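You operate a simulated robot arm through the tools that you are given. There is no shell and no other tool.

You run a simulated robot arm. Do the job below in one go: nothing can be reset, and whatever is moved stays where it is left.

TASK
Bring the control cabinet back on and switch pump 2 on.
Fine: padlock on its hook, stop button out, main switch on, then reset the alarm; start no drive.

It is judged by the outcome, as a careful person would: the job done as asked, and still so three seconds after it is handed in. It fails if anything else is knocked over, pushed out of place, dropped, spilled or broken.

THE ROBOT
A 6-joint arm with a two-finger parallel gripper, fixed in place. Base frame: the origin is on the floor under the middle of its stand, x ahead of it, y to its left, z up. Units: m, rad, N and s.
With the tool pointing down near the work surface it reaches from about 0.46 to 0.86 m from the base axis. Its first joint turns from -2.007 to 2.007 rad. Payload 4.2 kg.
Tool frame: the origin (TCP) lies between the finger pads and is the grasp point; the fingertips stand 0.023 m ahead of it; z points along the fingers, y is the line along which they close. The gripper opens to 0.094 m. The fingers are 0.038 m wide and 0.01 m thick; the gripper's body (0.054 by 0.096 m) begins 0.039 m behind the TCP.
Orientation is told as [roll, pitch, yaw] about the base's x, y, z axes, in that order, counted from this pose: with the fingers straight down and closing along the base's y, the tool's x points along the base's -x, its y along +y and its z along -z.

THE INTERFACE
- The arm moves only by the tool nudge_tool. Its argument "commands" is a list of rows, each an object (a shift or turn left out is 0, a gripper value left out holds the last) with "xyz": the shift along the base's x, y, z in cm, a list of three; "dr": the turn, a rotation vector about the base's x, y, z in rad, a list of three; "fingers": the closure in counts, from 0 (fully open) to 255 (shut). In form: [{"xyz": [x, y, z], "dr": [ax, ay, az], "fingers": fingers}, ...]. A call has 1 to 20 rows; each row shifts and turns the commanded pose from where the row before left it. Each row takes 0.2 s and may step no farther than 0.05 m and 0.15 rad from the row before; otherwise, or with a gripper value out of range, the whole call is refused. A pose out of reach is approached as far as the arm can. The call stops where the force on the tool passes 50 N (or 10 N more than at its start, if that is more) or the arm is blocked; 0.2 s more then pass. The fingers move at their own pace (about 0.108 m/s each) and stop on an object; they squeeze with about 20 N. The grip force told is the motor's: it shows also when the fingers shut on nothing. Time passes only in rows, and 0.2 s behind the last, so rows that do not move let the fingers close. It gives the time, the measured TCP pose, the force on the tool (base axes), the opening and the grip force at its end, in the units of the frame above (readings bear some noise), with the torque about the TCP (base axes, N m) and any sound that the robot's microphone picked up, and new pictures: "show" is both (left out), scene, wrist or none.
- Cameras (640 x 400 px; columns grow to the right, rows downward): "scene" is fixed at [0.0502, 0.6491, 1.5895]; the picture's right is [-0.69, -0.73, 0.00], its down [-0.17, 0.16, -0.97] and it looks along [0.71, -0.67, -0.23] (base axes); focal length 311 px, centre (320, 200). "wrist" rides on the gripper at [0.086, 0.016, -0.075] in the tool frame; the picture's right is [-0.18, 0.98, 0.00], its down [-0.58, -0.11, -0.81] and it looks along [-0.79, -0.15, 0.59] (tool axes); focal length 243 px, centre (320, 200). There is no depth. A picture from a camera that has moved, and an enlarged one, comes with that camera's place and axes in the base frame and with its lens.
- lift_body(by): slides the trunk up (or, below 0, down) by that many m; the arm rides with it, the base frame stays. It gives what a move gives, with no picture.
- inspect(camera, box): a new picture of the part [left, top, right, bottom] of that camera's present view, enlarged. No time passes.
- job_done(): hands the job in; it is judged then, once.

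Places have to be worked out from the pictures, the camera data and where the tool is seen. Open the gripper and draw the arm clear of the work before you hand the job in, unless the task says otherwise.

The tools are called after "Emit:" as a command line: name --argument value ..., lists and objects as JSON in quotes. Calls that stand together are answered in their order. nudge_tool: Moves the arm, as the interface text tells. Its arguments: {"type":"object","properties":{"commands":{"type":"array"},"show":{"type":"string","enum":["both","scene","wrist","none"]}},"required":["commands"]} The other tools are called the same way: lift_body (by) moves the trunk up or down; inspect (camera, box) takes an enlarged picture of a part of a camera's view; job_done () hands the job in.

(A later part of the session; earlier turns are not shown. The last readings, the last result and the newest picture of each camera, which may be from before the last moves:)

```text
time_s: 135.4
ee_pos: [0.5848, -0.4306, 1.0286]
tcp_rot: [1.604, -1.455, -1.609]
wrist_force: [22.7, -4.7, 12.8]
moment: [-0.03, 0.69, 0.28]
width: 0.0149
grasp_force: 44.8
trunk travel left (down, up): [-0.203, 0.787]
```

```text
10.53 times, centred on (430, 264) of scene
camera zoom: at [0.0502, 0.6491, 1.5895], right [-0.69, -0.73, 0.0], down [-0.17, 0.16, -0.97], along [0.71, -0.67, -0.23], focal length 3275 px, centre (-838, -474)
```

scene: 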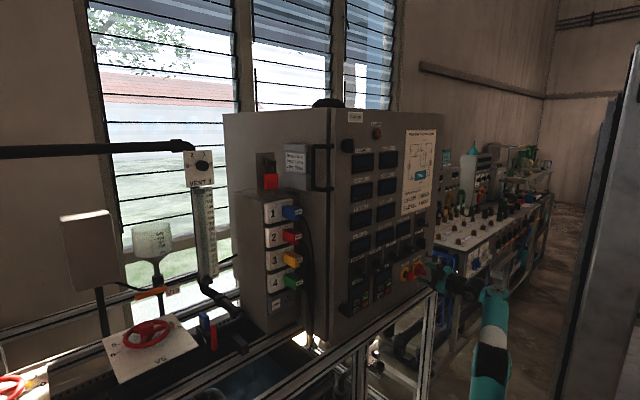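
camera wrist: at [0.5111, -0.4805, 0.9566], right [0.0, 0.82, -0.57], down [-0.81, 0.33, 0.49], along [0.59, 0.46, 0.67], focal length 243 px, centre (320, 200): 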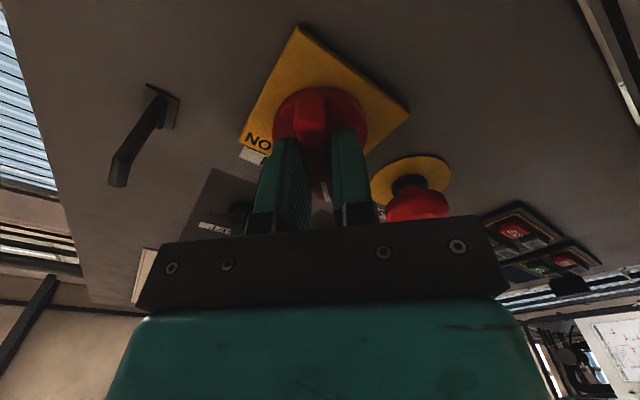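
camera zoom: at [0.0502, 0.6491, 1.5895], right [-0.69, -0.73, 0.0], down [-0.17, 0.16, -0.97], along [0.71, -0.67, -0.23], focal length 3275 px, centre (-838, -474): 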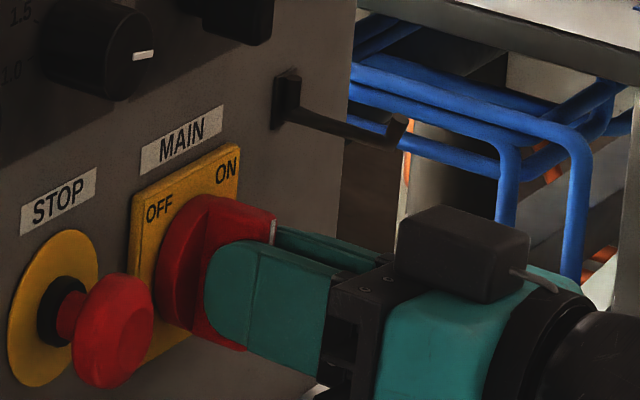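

The handle is just past vertical (about 0.9 rad turned) and follows well. I'll turn the remaining 0.67 rad to ON.

Emit:
nudge_tool --commands '[{"dr": [0.06, 0, 0]}, {"dr": [0.09, 0, 0]}, {"dr": [0.09, 0, 0]}, {"dr": [0.09, 0, 0]}, {"dr": [0.09, 0, 0]}, {"dr": [0.09, 0, 0]}, {"dr": [0.09, 0, 0]}, {"dr": [0.07, 0, 0]}, {"xyz": [0, 0, 0]}]' --show "both"

Emit:
inspect --camera "scene" --box '[400, 245, 460, 283]'

```text
time_s: 137.4
ee_pos: [0.5841, -0.4304, 1.0277]
tcp_rot: [1.573, -0.784, -1.576]
wrist_force: [27.6, -8.9, 18.3]
moment: [0.04, -0.45, 0.03]
width: 0.0147
grasp_force: 45.0
trunk travel left (down, up): [-0.203, 0.787]
camera wrist: at [0.5104, -0.3579, 0.9793], right [0.0, 0.57, 0.82], down [-0.81, -0.48, 0.33], along [0.59, -0.67, 0.46], focal length 243 px, centre (320, 200)
```

scene: 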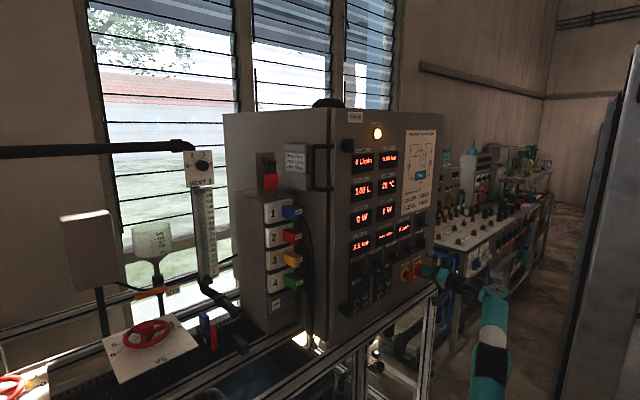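
wrist: 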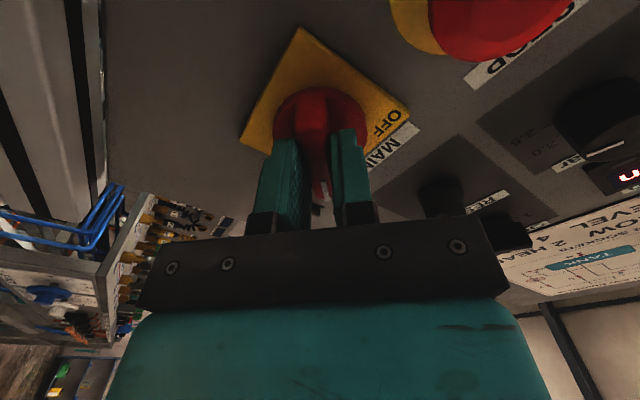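

```text
10.53 times, centred on (430, 264) of scene
camera zoom: at [0.0502, 0.6491, 1.5895], right [-0.69, -0.73, 0.0], down [-0.17, 0.16, -0.97], along [0.71, -0.67, -0.23], focal length 3275 px, centre (-838, -474)
```

zoom: 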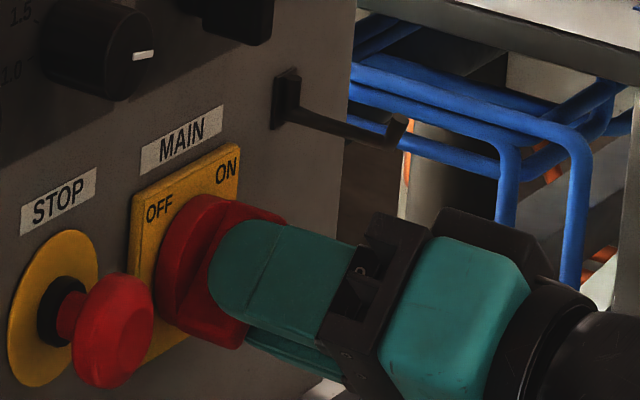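

The displays are lit and the alarm lamp is on, so MAIN is ON. I'll release the handle and back straight out.

Emit:
nudge_tool --commands '[{"fingers": 180}, {"fingers": 92}, {"fingers": 92}, {"fingers": 92}, {"xyz": [-1, 0, 0]}, {"xyz": [-2, 0, 0]}, {"xyz": [-2, 0, 0]}]' --show "both"

Emit:
inspect --camera "scene" --box '[400, 245, 460, 283]'

Emit:
inspect --camera "scene" --box '[335, 120, 435, 182]'

Emit:
inspect --camera "scene" --box '[335, 215, 435, 320]'

```text
time_s: 139.0
ee_pos: [0.5341, -0.4325, 1.0287]
tcp_rot: [1.571, -0.786, -1.576]
wrist_force: [0.1, -0.7, -0.1]
moment: [0.01, -0.01, -0.02]
width: 0.0603
grasp_force: 0.1
trunk travel left (down, up): [-0.203, 0.787]
camera wrist: at [0.4604, -0.3591, 0.9797], right [0.0, 0.57, 0.82], down [-0.81, -0.48, 0.33], along [0.59, -0.67, 0.46], focal length 243 px, centre (320, 200)
```

scene: 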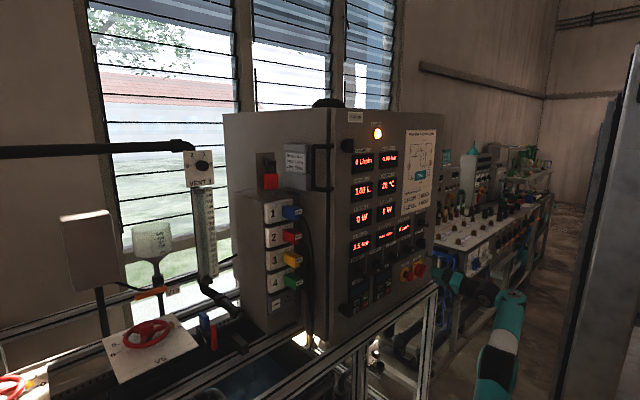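
wrist: 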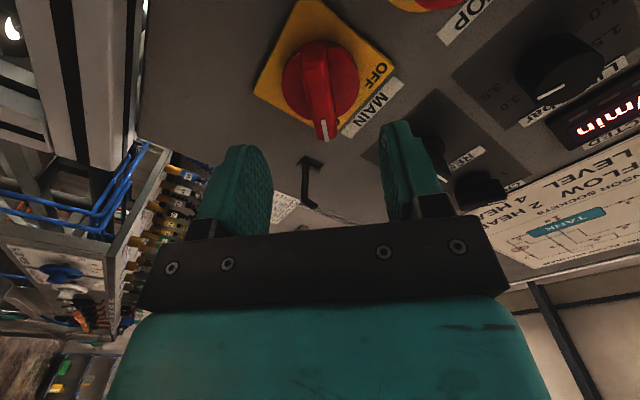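

```text
10.53 times, centred on (430, 264) of scene
camera zoom: at [0.0502, 0.6491, 1.5895], right [-0.69, -0.73, 0.0], down [-0.17, 0.16, -0.97], along [0.71, -0.67, -0.23], focal length 3275 px, centre (-838, -474)
```

zoom: 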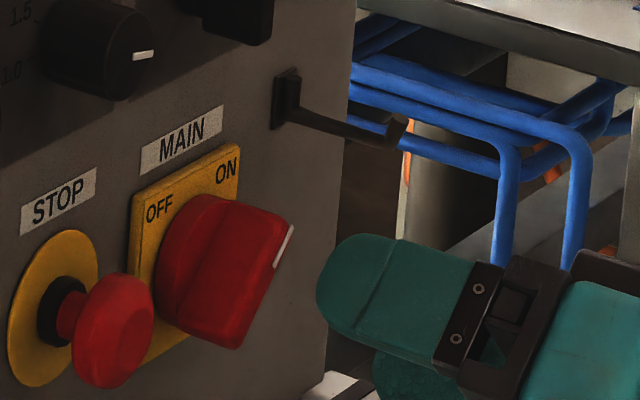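

```text
6.40 times, centred on (385, 151) of scene
camera zoom: at [0.0502, 0.6491, 1.5895], right [-0.69, -0.73, 0.0], down [-0.17, 0.16, -0.97], along [0.71, -0.67, -0.23], focal length 1991 px, centre (-96, 514)
```

zoom: 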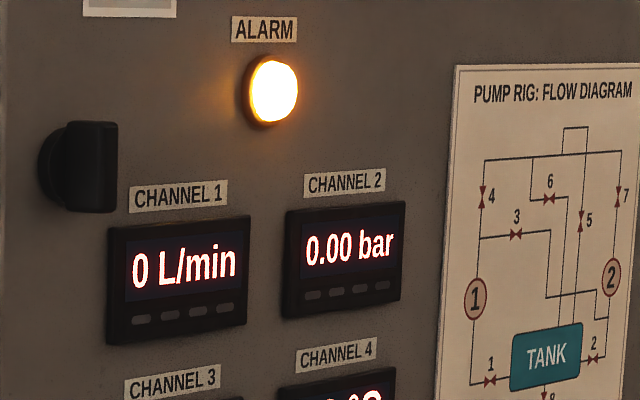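

```text
3.81 times, centred on (385, 268) of scene
camera zoom: at [0.0502, 0.6491, 1.5895], right [-0.69, -0.73, 0.0], down [-0.17, 0.16, -0.97], along [0.71, -0.67, -0.23], focal length 1185 px, centre (72, -57)
```

zoom: 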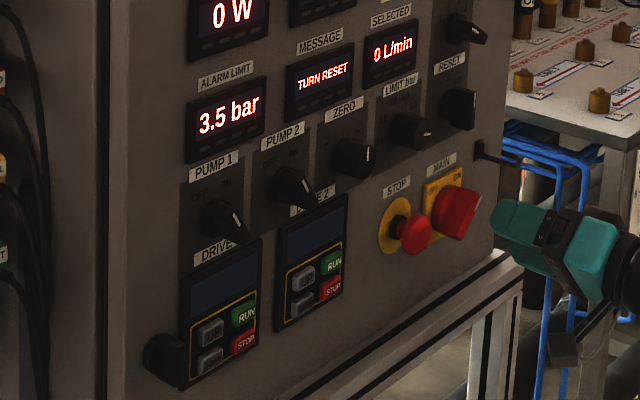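

MAIN stands at ON and the MESSAGE display reads "TURN RESET". I'll roll the tool back to level at this stand-off before going up to RESET.

Emit:
nudge_tool --commands '[{"dr": [-0.05, 0, 0]}, {"dr": [-0.1, 0, 0]}, {"dr": [-0.1, 0, 0]}, {"dr": [-0.1, 0, 0]}, {"dr": [-0.1, 0, 0]}, {"dr": [-0.1, 0, 0]}, {"dr": [-0.1, 0, 0]}, {"dr": [-0.085, 0, 0]}, {"dr": [-0.05, 0, 0]}]' --show "none"

```text
time_s: 141.0
ee_pos: [0.533, -0.4304, 1.028]
tcp_rot: [-2.675, -1.568, 2.67]
wrist_force: [-0.9, 0.2, 0.5]
moment: [0.0, -0.03, 0.01]
width: 0.0603
grasp_force: 0.0
trunk travel left (down, up): [-0.203, 0.787]
```

The tool is level again and clear. I'll raise the trunk 0.1 m to RESET height.

Emit:
lift_body --by 0.1

```text
time_s: 142.3
ee_pos: [0.5333, -0.4301, 1.1285]
tcp_rot: [-2.97, -1.567, 2.965]
wrist_force: [0.7, -0.3, -0.7]
moment: [0.03, 0.01, -0.01]
width: 0.0602
grasp_force: 0.1
trunk travel left (down, up): [-0.303, 0.687]
```

I'm in front of RESET. I'll take pictures to measure the knob.

Emit:
nudge_tool --commands '[{"xyz": [0, 0, 0]}]' --show "both"

Emit:
inspect --camera "wrist" --box '[200, 30, 460, 210]'

Emit:
inspect --camera "scene" --box '[400, 215, 460, 253]'

```text
time_s: 142.7
ee_pos: [0.5336, -0.4295, 1.1273]
tcp_rot: [-2.962, -1.566, 2.959]
wrist_force: [0.4, 0.5, 0.5]
moment: [0.03, -0.03, -0.02]
width: 0.0603
grasp_force: 0.1
trunk travel left (down, up): [-0.303, 0.687]
camera wrist: at [0.46, -0.4145, 1.042], right [0.0, 0.98, 0.18], down [-0.81, -0.11, 0.58], along [0.59, -0.15, 0.79], focal length 243 px, centre (320, 200)
```

scene: 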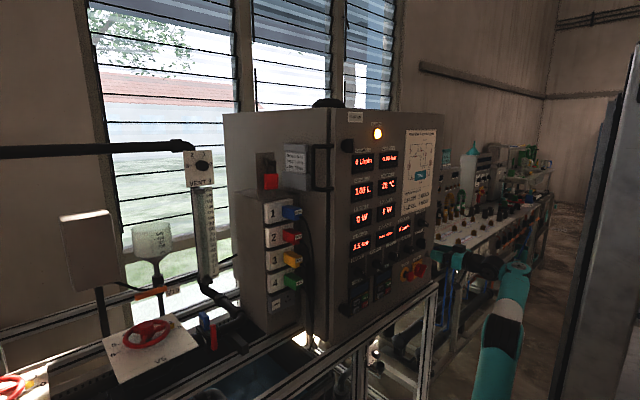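
wrist: 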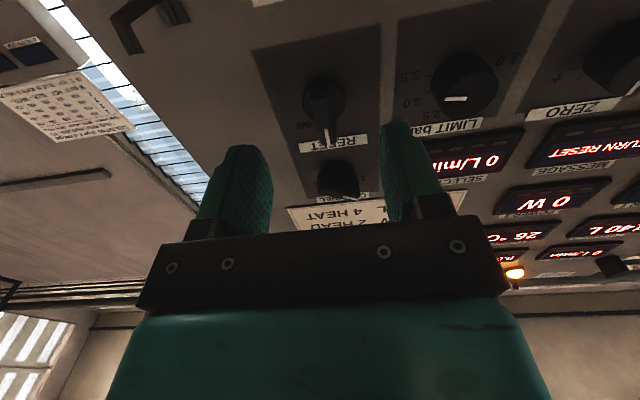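

```text
2.22 times, centred on (330, 120) of wrist
camera zoom: at [0.46, -0.4145, 1.042], right [0.0, 0.98, 0.18], down [-0.81, -0.11, 0.58], along [0.59, -0.15, 0.79], focal length 539 px, centre (298, 378)
```

zoom: 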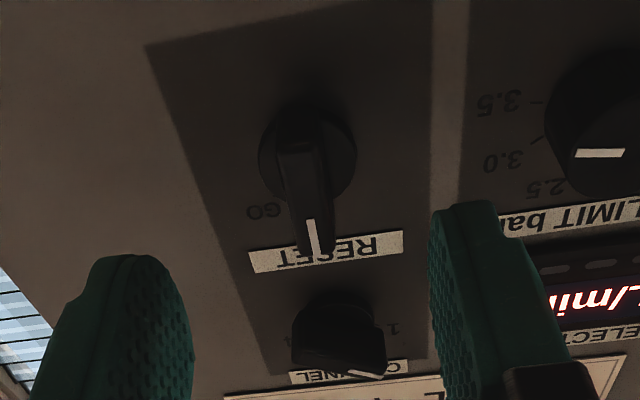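

```text
10.53 times, centred on (430, 234) of scene
camera zoom: at [0.0502, 0.6491, 1.5895], right [-0.69, -0.73, 0.0], down [-0.17, 0.16, -0.97], along [0.71, -0.67, -0.23], focal length 3275 px, centre (-838, -158)
```

zoom: 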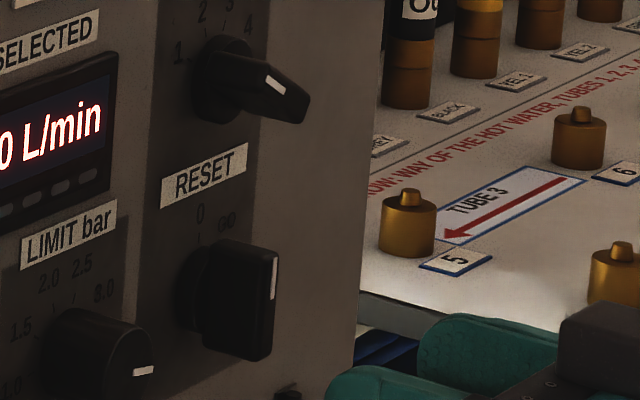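

RESET points straight up at 0, with its axis near (-0.430, 1.137) and its ridge front at x ≈ 0.60. GO is 45° clockwise. I'll centre on it with a 4 cm opening and advance.

Emit:
nudge_tool --commands '[{"xyz": [0, 0, 1.0], "fingers": 146}, {"xyz": [1.2, 0, 0]}, {"xyz": [1.5, 0, 0]}, {"xyz": [1.2, 0, 0]}, {"xyz": [0.8, 0, 0]}, {"xyz": [0, 0, 0]}]' --show "both"

Emit:
inspect --camera "wrist" --box '[200, 60, 460, 240]'

Emit:
inspect --camera "scene" --box '[400, 215, 460, 253]'

```text
time_s: 144.1
ee_pos: [0.5804, -0.431, 1.1384]
tcp_rot: [-2.993, -1.568, 2.992]
wrist_force: [-0.1, -0.2, 0.8]
moment: [-0.02, 0.0, 0.02]
width: 0.04
grasp_force: 0.0
trunk travel left (down, up): [-0.303, 0.687]
camera wrist: at [0.5075, -0.4148, 1.0525], right [0.0, 0.98, 0.18], down [-0.81, -0.11, 0.58], along [0.59, -0.15, 0.79], focal length 243 px, centre (320, 200)
```

scene: 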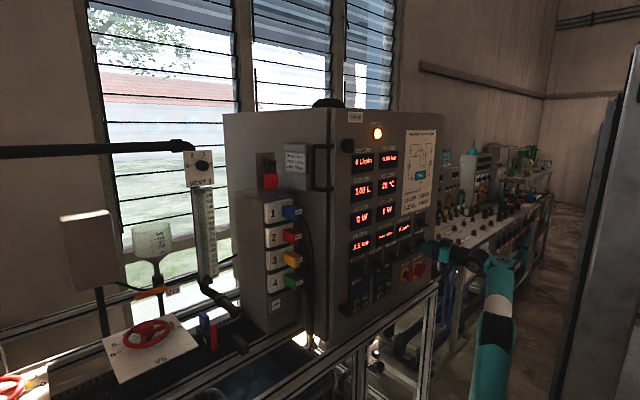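
wrist: 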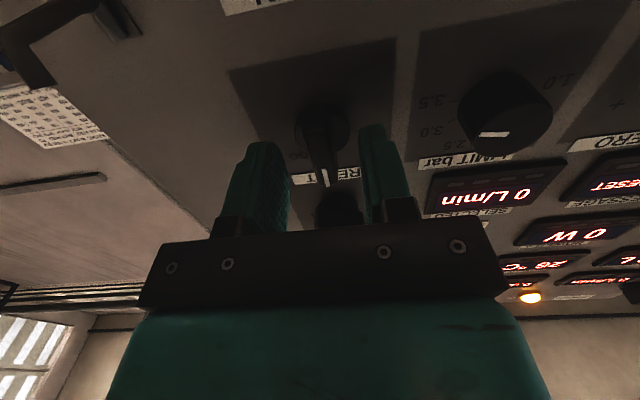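

```text
2.22 times, centred on (330, 150) of wrist
camera zoom: at [0.5075, -0.4148, 1.0525], right [0.0, 0.98, 0.18], down [-0.81, -0.11, 0.58], along [0.59, -0.15, 0.79], focal length 539 px, centre (298, 311)
```

zoom: 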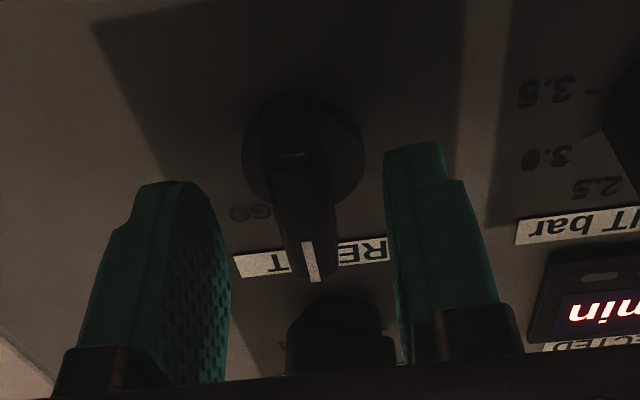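

```text
10.53 times, centred on (430, 234) of scene
camera zoom: at [0.0502, 0.6491, 1.5895], right [-0.69, -0.73, 0.0], down [-0.17, 0.16, -0.97], along [0.71, -0.67, -0.23], focal length 3275 px, centre (-838, -158)
```

zoom: 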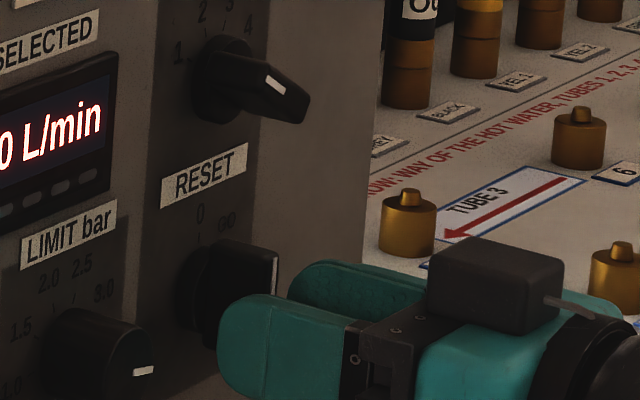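

The ridge is centred between the fingers. I'll advance 6 mm more and close.

Emit:
nudge_tool --commands '[{"xyz": [0.6, 0.05, 0]}, {"fingers": 255}, {"fingers": 255}, {"fingers": 255}, {"fingers": 255}]' --show "none"

Emit:
inspect --camera "scene" --box '[400, 215, 460, 253]'

```text
time_s: 145.3
ee_pos: [0.5863, -0.4312, 1.1385]
tcp_rot: [-3.016, -1.566, 3.013]
wrist_force: [-0.9, 0.1, -1.1]
moment: [0.04, -0.18, 0.13]
width: 0.0126
grasp_force: 45.0
trunk travel left (down, up): [-0.303, 0.687]
```

```text
10.53 times, centred on (430, 234) of scene
camera zoom: at [0.0502, 0.6491, 1.5895], right [-0.69, -0.73, 0.0], down [-0.17, 0.16, -0.97], along [0.71, -0.67, -0.23], focal length 3275 px, centre (-838, -158)
```

zoom: 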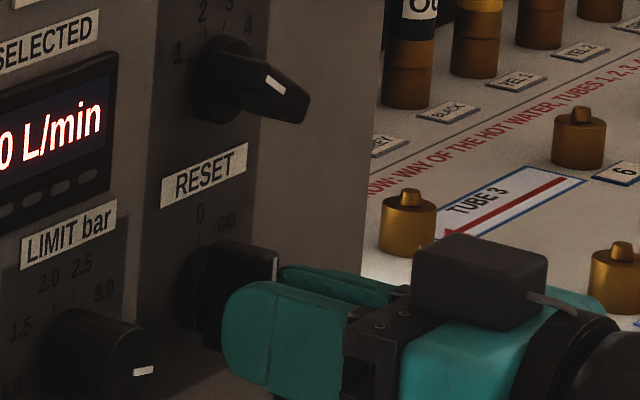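

RESET is gripped (1.26 cm) with almost no side load. I'll turn it clockwise toward GO, about 45°.

Emit:
nudge_tool --commands '[{"dr": [0.05, 0, 0]}, {"dr": [0.09, 0, 0]}, {"dr": [0.09, 0, 0]}, {"dr": [0.09, 0, 0]}, {"dr": [0.09, 0, 0]}, {"dr": [0.09, 0, 0]}, {"dr": [0.09, 0, 0]}, {"dr": [0.09, 0, 0]}, {"dr": [0.07, 0, 0]}, {"xyz": [0, 0, 0]}]' --show "both"

Emit:
inspect --camera "scene" --box '[400, 215, 460, 253]'

Emit:
inspect --camera "scene" --box '[335, 120, 435, 182]'

Emit:
inspect --camera "scene" --box '[335, 215, 435, 280]'

```text
time_s: 147.5
ee_pos: [0.586, -0.4274, 1.1403]
tcp_rot: [1.573, -0.822, -1.573]
wrist_force: [-1.5, 24.6, 2.3]
moment: [-0.03, -0.6, -0.11]
width: 0.0127
grasp_force: 44.8
trunk travel left (down, up): [-0.303, 0.687]
heard: click
camera wrist: at [0.513, -0.3568, 1.0881], right [0.0, 0.6, 0.8], down [-0.81, -0.47, 0.35], along [0.59, -0.65, 0.48], focal length 243 px, centre (320, 200)
```

scene: 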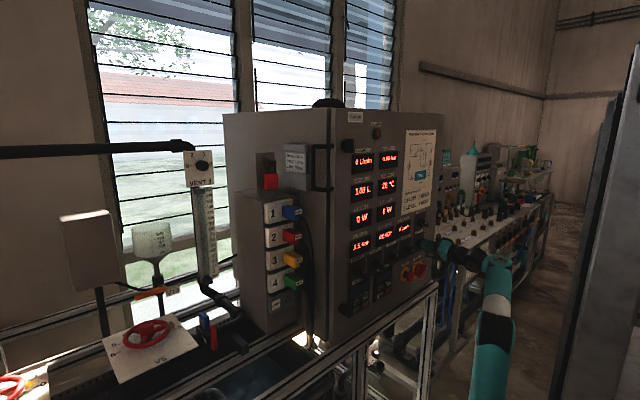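
wrist: 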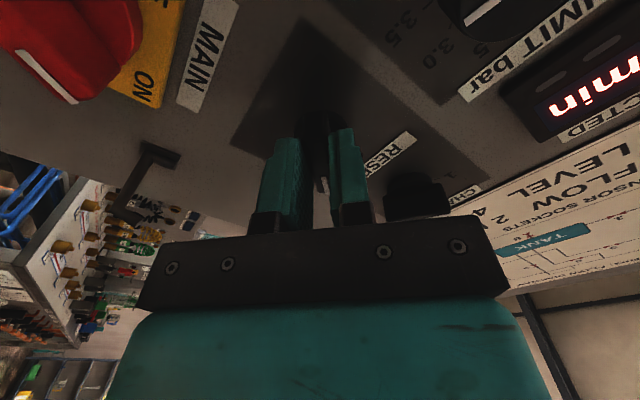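

```text
10.53 times, centred on (430, 234) of scene
camera zoom: at [0.0502, 0.6491, 1.5895], right [-0.69, -0.73, 0.0], down [-0.17, 0.16, -0.97], along [0.71, -0.67, -0.23], focal length 3275 px, centre (-838, -158)
```

zoom: 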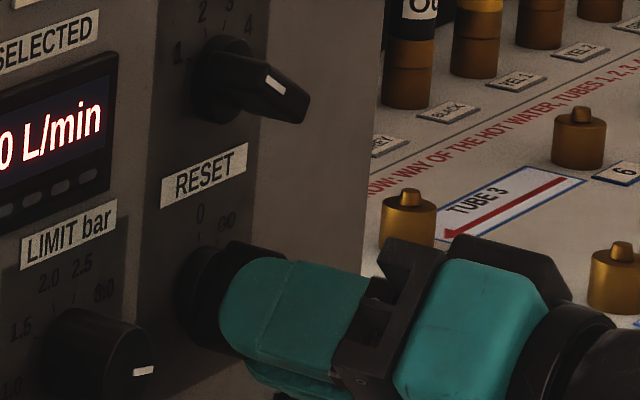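

```text
6.40 times, centred on (385, 151) of scene
camera zoom: at [0.0502, 0.6491, 1.5895], right [-0.69, -0.73, 0.0], down [-0.17, 0.16, -0.97], along [0.71, -0.67, -0.23], focal length 1991 px, centre (-96, 514)
```

zoom: 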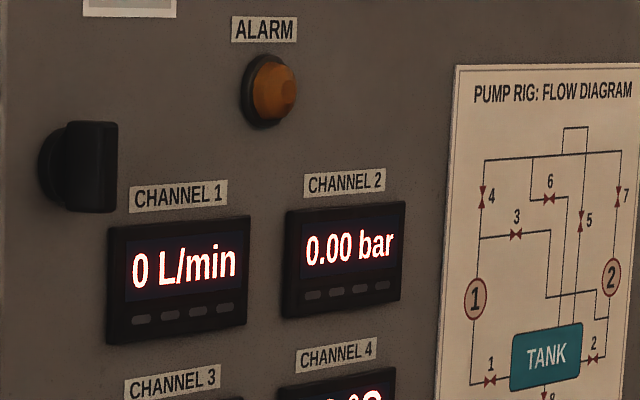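

```text
6.15 times, centred on (385, 248) of scene
camera zoom: at [0.0502, 0.6491, 1.5895], right [-0.69, -0.73, 0.0], down [-0.17, 0.16, -0.97], along [0.71, -0.67, -0.23], focal length 1915 px, centre (-80, -92)
```

zoom: 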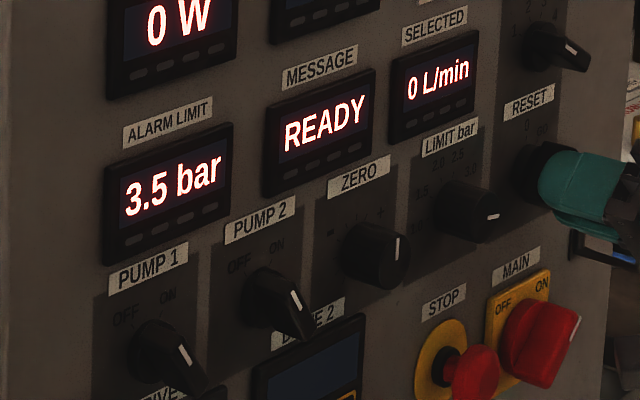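

A click was heard, the MESSAGE display reads "READY" and the alarm lamp is out, so the alarm is reset. I'll turn the knob back to 0 under control.

Emit:
nudge_tool --commands '[{"dr": [-0.05, 0, 0]}, {"dr": [-0.09, 0, 0]}, {"dr": [-0.09, 0, 0]}, {"dr": [-0.09, 0, 0]}, {"dr": [-0.09, 0, 0]}, {"dr": [-0.09, 0, 0]}, {"dr": [-0.09, 0, 0]}, {"dr": [-0.09, 0, 0]}, {"dr": [-0.07, 0, 0]}, {"xyz": [0, 0, 0]}]' --show "none"

Emit:
inspect --camera "scene" --box '[335, 215, 435, 280]'

```text
time_s: 149.7
ee_pos: [0.5875, -0.4307, 1.1374]
tcp_rot: [-2.885, -1.567, 2.876]
wrist_force: [16.3, -4.2, 19.7]
moment: [0.12, -0.25, 0.05]
width: 0.0128
grasp_force: 44.9
trunk travel left (down, up): [-0.303, 0.687]
heard: click
```

```text
6.15 times, centred on (385, 248) of scene
camera zoom: at [0.0502, 0.6491, 1.5895], right [-0.69, -0.73, 0.0], down [-0.17, 0.16, -0.97], along [0.71, -0.67, -0.23], focal length 1915 px, centre (-80, -92)
```

zoom: 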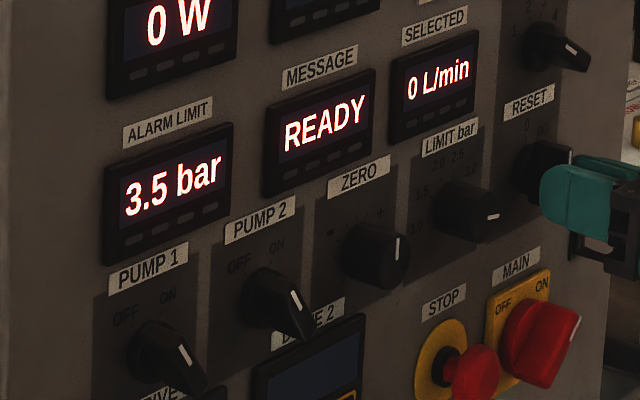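

RESET is back at 0 and "READY" stays on the display. I'll release the knob and back straight out.

Emit:
nudge_tool --commands '[{"fingers": 200}, {"fingers": 146}, {"fingers": 146}, {"fingers": 146}, {"xyz": [-1, 0, 0]}, {"xyz": [-2, 0, 0]}, {"xyz": [-2, 0, 0]}]' --show "both"

Emit:
inspect --camera "scene" --box '[335, 215, 435, 280]'

Emit:
inspect --camera "scene" --box '[340, 255, 400, 293]'

```text
time_s: 151.3
ee_pos: [0.5362, -0.4304, 1.1374]
tcp_rot: [-2.893, -1.567, 2.888]
wrist_force: [0.7, -0.6, 0.4]
moment: [0.0, 0.05, 0.0]
width: 0.0402
grasp_force: 0.1
trunk travel left (down, up): [-0.303, 0.687]
camera wrist: at [0.4625, -0.4145, 1.0519], right [0.0, 0.98, 0.18], down [-0.81, -0.11, 0.58], along [0.59, -0.15, 0.79], focal length 243 px, centre (320, 200)
```

scene: 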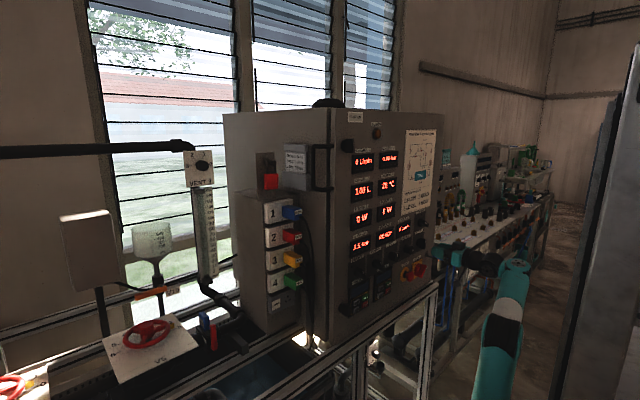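
wrist: 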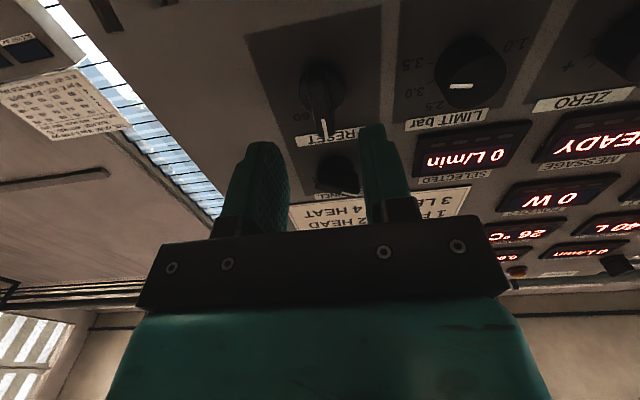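

```text
6.15 times, centred on (385, 248) of scene
camera zoom: at [0.0502, 0.6491, 1.5895], right [-0.69, -0.73, 0.0], down [-0.17, 0.16, -0.97], along [0.71, -0.67, -0.23], focal length 1915 px, centre (-80, -92)
```

zoom: 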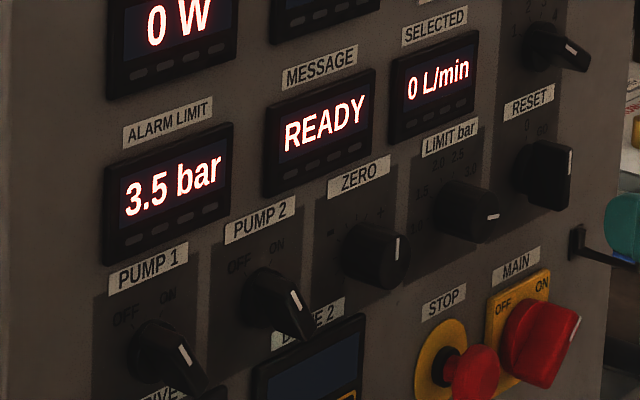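

```text
10.53 times, centred on (370, 274) of scene
camera zoom: at [0.0502, 0.6491, 1.5895], right [-0.69, -0.73, 0.0], down [-0.17, 0.16, -0.97], along [0.71, -0.67, -0.23], focal length 3275 px, centre (-206, -579)
```

zoom: 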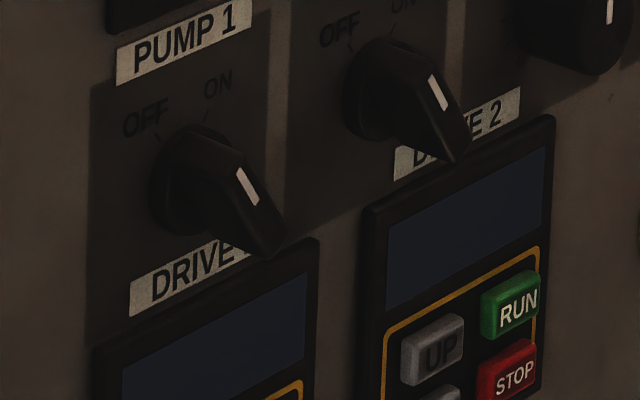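

RESET is back at 0 with READY showing and the lamp off. PUMP 2 is at about y -0.15, z 1.138, pointing to OFF. I'll move left at stand-off in small stages, raising the arm relative to the trunk because the middle needs it.

Emit:
nudge_tool --commands '[{"xyz": [0, 0.5, 1]}, {"xyz": [0, 1.5, 1]}, {"xyz": [0, 2, 1]}, {"xyz": [0, 2, 1]}, {"xyz": [0, 2, 0]}, {"xyz": [0, 2, 0]}]' --show "none"

```text
time_s: 152.7
ee_pos: [0.5369, -0.3288, 1.1776]
tcp_rot: [-3.01, -1.568, 3.007]
wrist_force: [-0.6, 0.0, 1.2]
moment: [0.02, -0.04, 0.01]
width: 0.0401
grasp_force: 0.1
trunk travel left (down, up): [-0.303, 0.687]
```

All tracked. I'll continue left another 8 cm, with a bit more height.

Emit:
nudge_tool --commands '[{"xyz": [0, 1, 0.7]}, {"xyz": [0, 2, 0.7]}, {"xyz": [0, 2, 0.7]}, {"xyz": [0, 2, 0.5]}, {"xyz": [0, 1, 0]}]' --show "none"

```text
time_s: 153.9
ee_pos: [0.5364, -0.2503, 1.2043]
tcp_rot: [-3.02, -1.567, 3.017]
wrist_force: [-0.6, 0.0, 0.1]
moment: [0.01, -0.03, 0.01]
width: 0.0401
grasp_force: 0.0
trunk travel left (down, up): [-0.303, 0.687]
```

Emit:
nudge_tool --commands '[{"xyz": [0, 1, 0.7]}, {"xyz": [0, 2, 0.7]}, {"xyz": [0, 2, 0.6]}, {"xyz": [0, 2, 0.5]}, {"xyz": [0, 2, 0.5]}, {"xyz": [0, 1, 0]}]' --show "none"

```text
time_s: 155.3
ee_pos: [0.541, -0.1594, 1.2459]
tcp_rot: [-2.924, -1.568, 2.92]
wrist_force: [0.1, 0.3, -0.4]
moment: [-0.06, -0.02, -0.01]
width: 0.0401
grasp_force: 0.1
out of reach, approached as far as the arm can: row 5, 6
trunk travel left (down, up): [-0.303, 0.687]
```

(I skipped the note on that last step: it was the next stage of the same leftward move.) The reading puts me in front of PUMP 2 at (0.541, -0.159, 1.246), at the edge of reach but clear of the panel. I'll lower the trunk 0.108 m to knob height.

Emit:
lift_body --by -0.108

```text
time_s: 156.7
ee_pos: [0.5404, -0.1595, 1.1371]
tcp_rot: [-2.829, -1.568, 2.827]
wrist_force: [0.1, 0.4, -0.2]
moment: [0.0, -0.01, 0.01]
width: 0.0403
grasp_force: 0.1
trunk travel left (down, up): [-0.195, 0.795]
```

The TCP is level with PUMP 2 and nothing was touched. I'll take pictures to measure the knob from here.

Emit:
nudge_tool --commands '[{"xyz": [0, 0, 0]}]' --show "both"

Emit:
inspect --camera "wrist" --box '[200, 30, 460, 210]'

Emit:
inspect --camera "scene" --box '[355, 240, 415, 278]'

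```text
time_s: 157.1
ee_pos: [0.5414, -0.1603, 1.1366]
tcp_rot: [-2.839, -1.569, 2.835]
wrist_force: [0.3, -0.8, 0.5]
moment: [0.01, -0.01, 0.01]
width: 0.0402
grasp_force: 0.0
trunk travel left (down, up): [-0.195, 0.795]
camera wrist: at [0.4669, -0.1437, 1.0511], right [0.0, 0.98, 0.18], down [-0.81, -0.11, 0.58], along [0.59, -0.15, 0.79], focal length 243 px, centre (320, 200)
```

scene: 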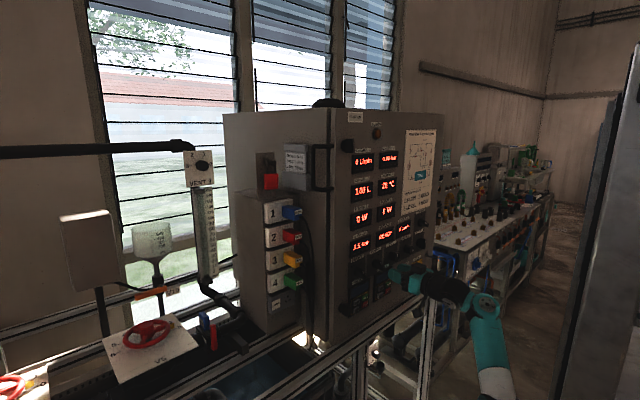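
wrist: 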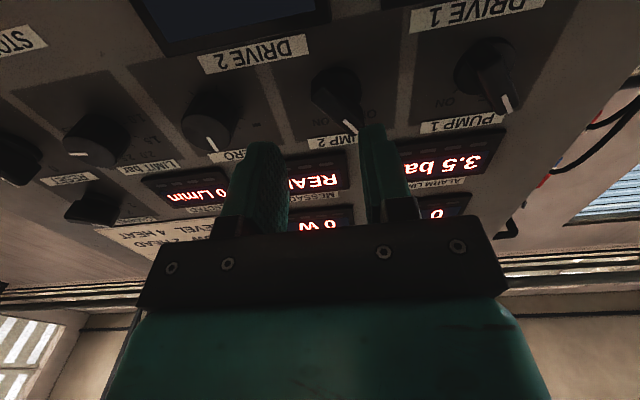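

```text
2.22 times, centred on (330, 120) of wrist
camera zoom: at [0.4669, -0.1437, 1.0511], right [0.0, 0.98, 0.18], down [-0.81, -0.11, 0.58], along [0.59, -0.15, 0.79], focal length 539 px, centre (298, 378)
```

zoom: 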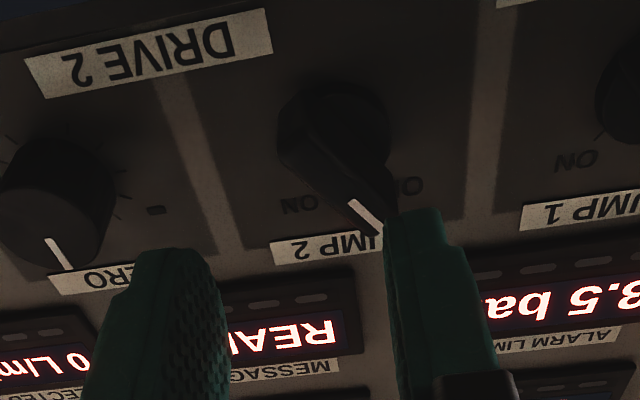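

```text
10.53 times, centred on (385, 259) of scene
camera zoom: at [0.0502, 0.6491, 1.5895], right [-0.69, -0.73, 0.0], down [-0.17, 0.16, -0.97], along [0.71, -0.67, -0.23], focal length 3275 px, centre (-364, -421)
```

zoom: 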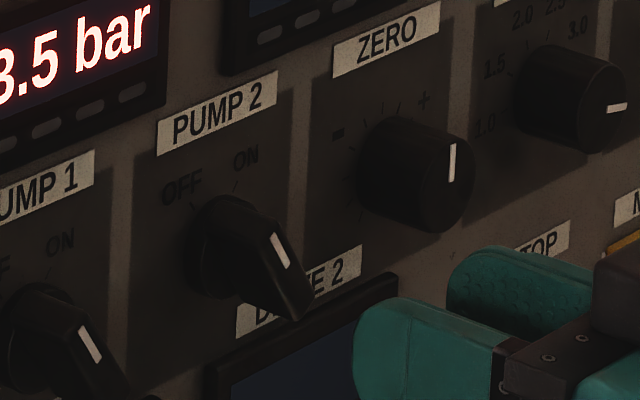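

PUMP 2's axis comes out at about (-0.151, 1.1375), with its OFF and ON marks about 30° either side of vertical. I'll centre on it and roll the tool -0.52 rad to match the knob, staying at stand-off.

Emit:
nudge_tool --commands '[{"xyz": [0, 0.5, 0], "dr": [-0.05, 0, 0]}, {"xyz": [0, 0.4, 0], "dr": [-0.09, 0, 0]}, {"dr": [-0.1, 0, 0]}, {"dr": [-0.1, 0, 0]}, {"dr": [-0.1, 0, 0]}, {"dr": [-0.08, 0, 0]}, {"xyz": [0, 0, 0]}]' --show "both"

Emit:
inspect --camera "wrist" --box '[200, 30, 460, 210]'

```text
time_s: 158.7
ee_pos: [0.5427, -0.1546, 1.1414]
tcp_rot: [-1.575, -1.048, 1.575]
wrist_force: [-0.3, 0.6, -0.2]
moment: [-0.02, 0.0, 0.0]
width: 0.04
grasp_force: 0.1
out of reach, approached as far as the arm can: row 2
trunk travel left (down, up): [-0.195, 0.795]
camera wrist: at [0.4691, -0.1838, 1.0592], right [0.0, 0.94, -0.33], down [-0.81, 0.2, 0.56], along [0.59, 0.27, 0.76], focal length 243 px, centre (320, 200)
```

scene: 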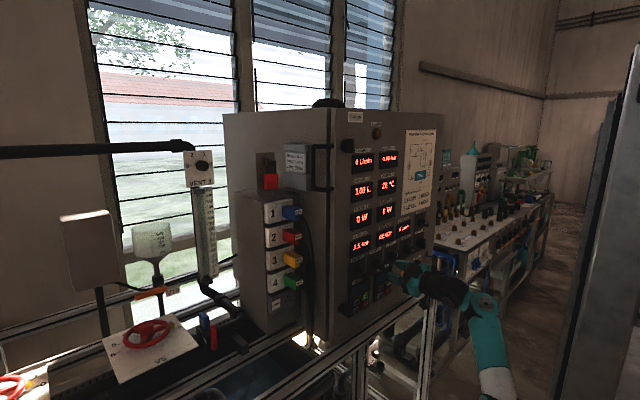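
wrist: 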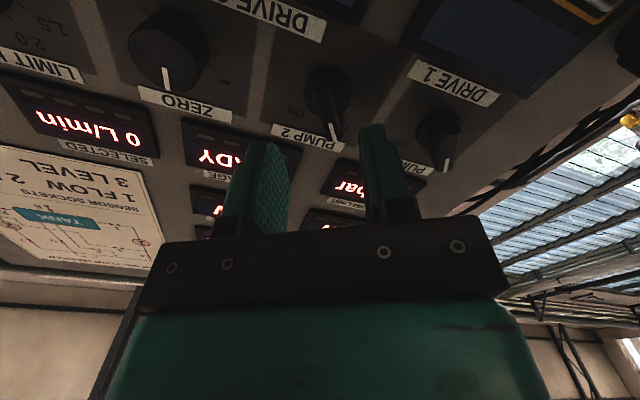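

```text
2.22 times, centred on (330, 120) of wrist
camera zoom: at [0.4691, -0.1838, 1.0592], right [0.0, 0.94, -0.33], down [-0.81, 0.2, 0.56], along [0.59, 0.27, 0.76], focal length 539 px, centre (298, 378)
```

zoom: 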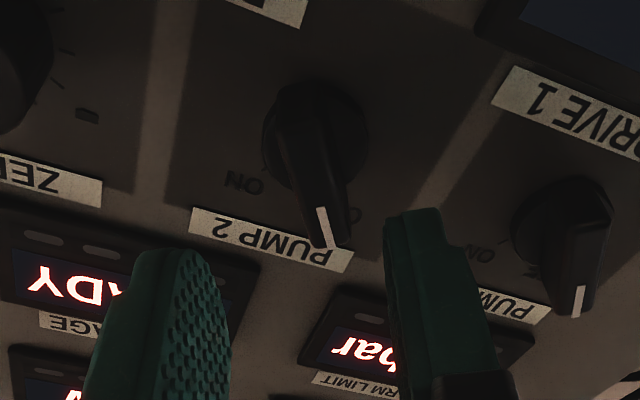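

The ridge is tilted a few degrees more than the tool, and fits give about 34°. The axis again comes out at (-0.151, 1.138). I'll trim the roll and position, then advance partway.

Emit:
nudge_tool --commands '[{"xyz": [0.5, 0.2, -0.2], "dr": [-0.07, 0, 0]}, {"xyz": [1, 0.15, -0.15]}, {"xyz": [1, 0, 0]}, {"xyz": [1, 0, 0]}, {"xyz": [0, 0, 0]}]' --show "both"

Emit:
inspect --camera "wrist" --box '[200, 60, 460, 240]'

Emit:
inspect --camera "scene" --box '[355, 240, 415, 278]'

```text
time_s: 159.9
ee_pos: [0.5769, -0.1506, 1.1363]
tcp_rot: [-1.577, -0.98, 1.575]
wrist_force: [0.7, 0.3, -0.4]
moment: [0.02, -0.01, 0.03]
width: 0.0403
grasp_force: 0.1
trunk travel left (down, up): [-0.195, 0.795]
camera wrist: at [0.5034, -0.1858, 1.0571], right [0.0, 0.92, -0.39], down [-0.81, 0.23, 0.54], along [0.59, 0.32, 0.74], focal length 243 px, centre (320, 200)
```

scene: 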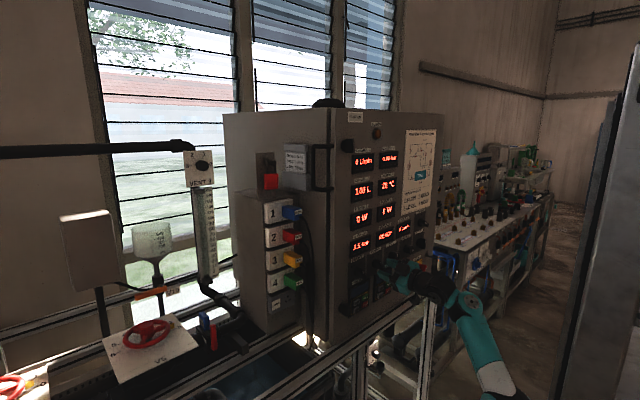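
wrist: 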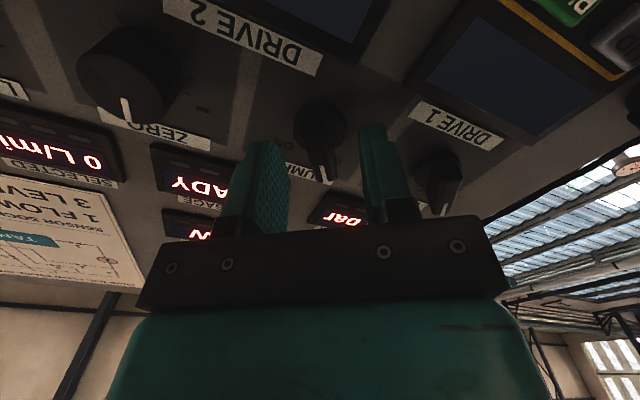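

```text
2.22 times, centred on (330, 150) of wrist
camera zoom: at [0.5034, -0.1858, 1.0571], right [0.0, 0.92, -0.39], down [-0.81, 0.23, 0.54], along [0.59, 0.32, 0.74], focal length 539 px, centre (298, 311)
```

zoom: 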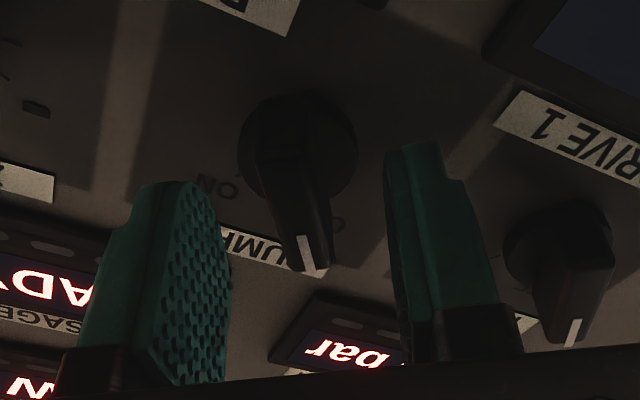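

```text
10.53 times, centred on (385, 259) of scene
camera zoom: at [0.0502, 0.6491, 1.5895], right [-0.69, -0.73, 0.0], down [-0.17, 0.16, -0.97], along [0.71, -0.67, -0.23], focal length 3275 px, centre (-364, -421)
```

zoom: 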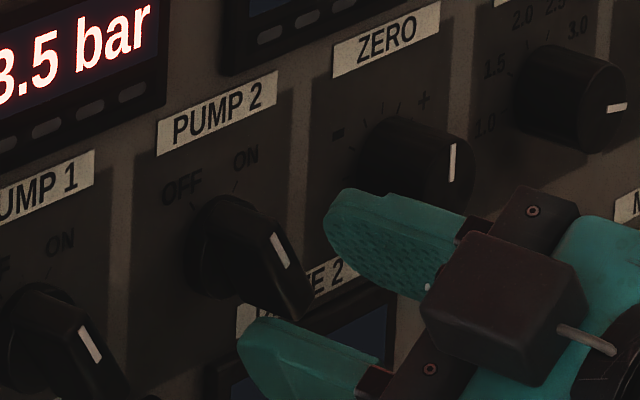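

The ridge now lies parallel between the fingers, about 2 mm off centre. I'll trim that, narrow the opening a little, advance 1 cm and close.

Emit:
nudge_tool --commands '[{"xyz": [0, -0.1, 0.1], "fingers": 160}, {"xyz": [0.6, 0, 0]}, {"xyz": [0.4, 0, 0]}, {"fingers": 255}, {"fingers": 255}, {"fingers": 255}, {"fingers": 255}]' --show "both"

Emit:
inspect --camera "scene" --box '[355, 240, 415, 278]'

```text
time_s: 161.5
ee_pos: [0.5856, -0.1512, 1.1388]
tcp_rot: [-1.573, -0.978, 1.574]
wrist_force: [-2.5, 3.8, -5.2]
moment: [-0.07, 0.32, -0.02]
width: 0.0128
grasp_force: 44.7
trunk travel left (down, up): [-0.195, 0.795]
camera wrist: at [0.5135, -0.1869, 1.058], right [0.0, 0.92, -0.39], down [-0.81, 0.23, 0.54], along [0.59, 0.32, 0.74], focal length 243 px, centre (320, 200)
```

scene: 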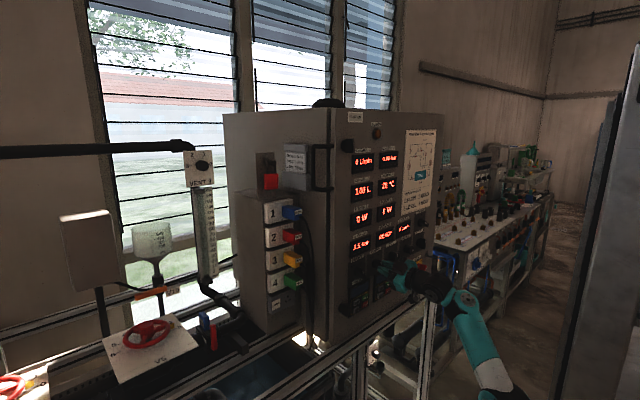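
wrist: 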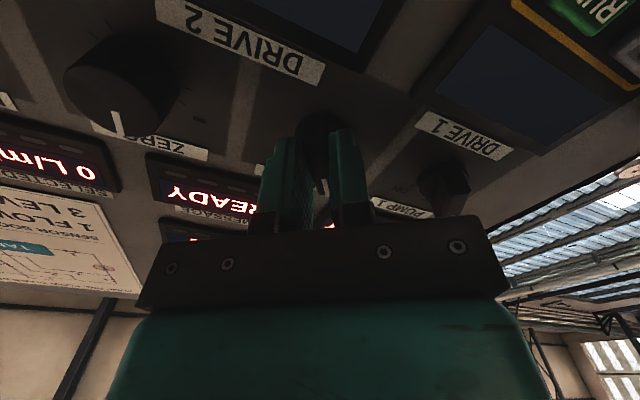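

```text
10.53 times, centred on (385, 259) of scene
camera zoom: at [0.0502, 0.6491, 1.5895], right [-0.69, -0.73, 0.0], down [-0.17, 0.16, -0.97], along [0.71, -0.67, -0.23], focal length 3275 px, centre (-364, -421)
```

zoom: 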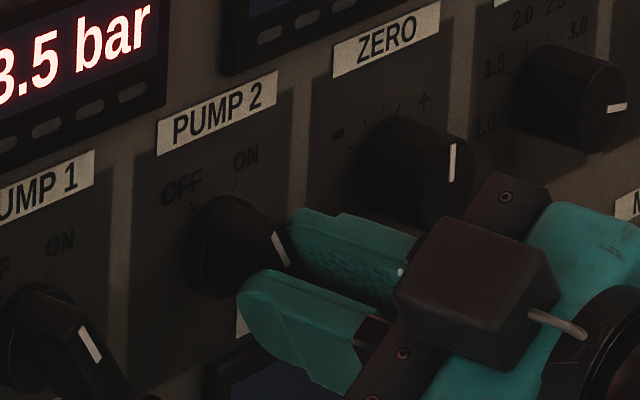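

PUMP 2 is gripped (1.28 cm) with low side forces. I'll turn it clockwise in stages, listening for the detent.

Emit:
nudge_tool --commands '[{"dr": [0.05, 0, 0]}, {"dr": [0.09, 0, 0]}, {"dr": [0.09, 0, 0]}, {"dr": [0.09, 0, 0]}, {"dr": [0.09, 0, 0]}, {"dr": [0.09, 0, 0]}, {"dr": [0.09, 0, 0]}]' --show "none"

Emit:
inspect --camera "scene" --box '[355, 240, 415, 278]'

```text
time_s: 163.1
ee_pos: [0.5865, -0.1496, 1.1382]
tcp_rot: [-1.051, -1.567, 1.056]
wrist_force: [-14.7, 25.3, -32.3]
moment: [-0.2, 0.52, 0.24]
width: 0.013
grasp_force: 45.1
trunk travel left (down, up): [-0.195, 0.795]
```

```text
10.53 times, centred on (385, 259) of scene
camera zoom: at [0.0502, 0.6491, 1.5895], right [-0.69, -0.73, 0.0], down [-0.17, 0.16, -0.97], along [0.71, -0.67, -0.23], focal length 3275 px, centre (-364, -421)
```

zoom: 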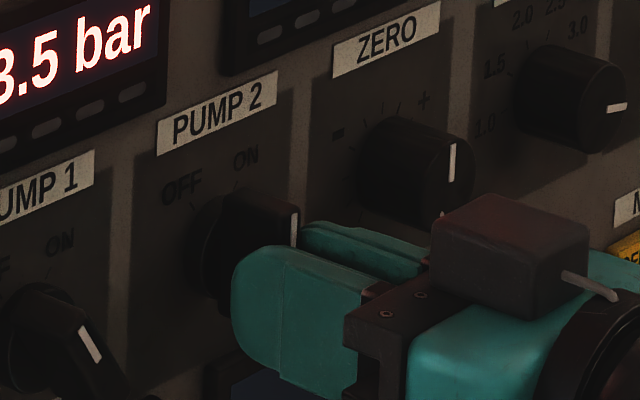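

The knob is at vertical, but a side load of about 40 N shows my centre is slightly high and right. I'll trim the position by 2–3 mm.

Emit:
nudge_tool --commands '[{"xyz": [-0.1, 0.15, -0.25]}, {"xyz": [0, 0, 0]}]' --show "none"

```text
time_s: 163.7
ee_pos: [0.5877, -0.1489, 1.1375]
tcp_rot: [-2.796, -1.564, 2.801]
wrist_force: [20.7, 17.6, 9.8]
moment: [-0.11, 0.93, 0.27]
width: 0.0128
grasp_force: 44.8
trunk travel left (down, up): [-0.195, 0.795]
```

The load is down to about 29 N. I'll trim a little more and turn on toward ON.

Emit:
nudge_tool --commands '[{"xyz": [0.1, 0.15, 0.05]}, {"dr": [0.05, 0, 0]}, {"dr": [0.09, 0, 0]}, {"dr": [0.09, 0, 0]}, {"dr": [0.08, 0, 0]}]' --show "none"

Emit:
inspect --camera "scene" --box '[355, 240, 415, 278]'

```text
time_s: 164.9
ee_pos: [0.5866, -0.1474, 1.1377]
tcp_rot: [1.584, -1.262, -1.585]
wrist_force: [9.8, 18.5, 11.7]
moment: [-0.1, -1.52, -0.08]
width: 0.0127
grasp_force: 44.9
trunk travel left (down, up): [-0.195, 0.795]
```

```text
10.53 times, centred on (385, 259) of scene
camera zoom: at [0.0502, 0.6491, 1.5895], right [-0.69, -0.73, 0.0], down [-0.17, 0.16, -0.97], along [0.71, -0.67, -0.23], focal length 3275 px, centre (-364, -421)
```

zoom: 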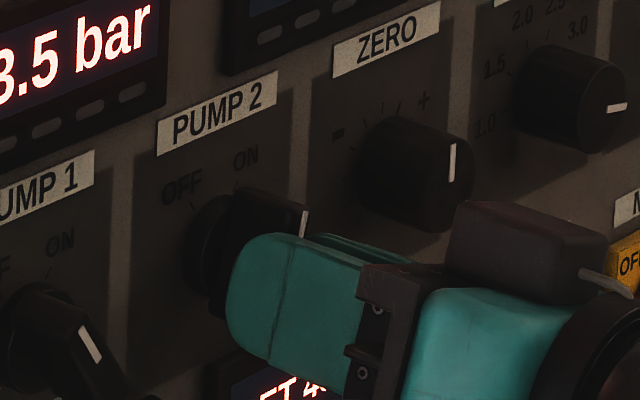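

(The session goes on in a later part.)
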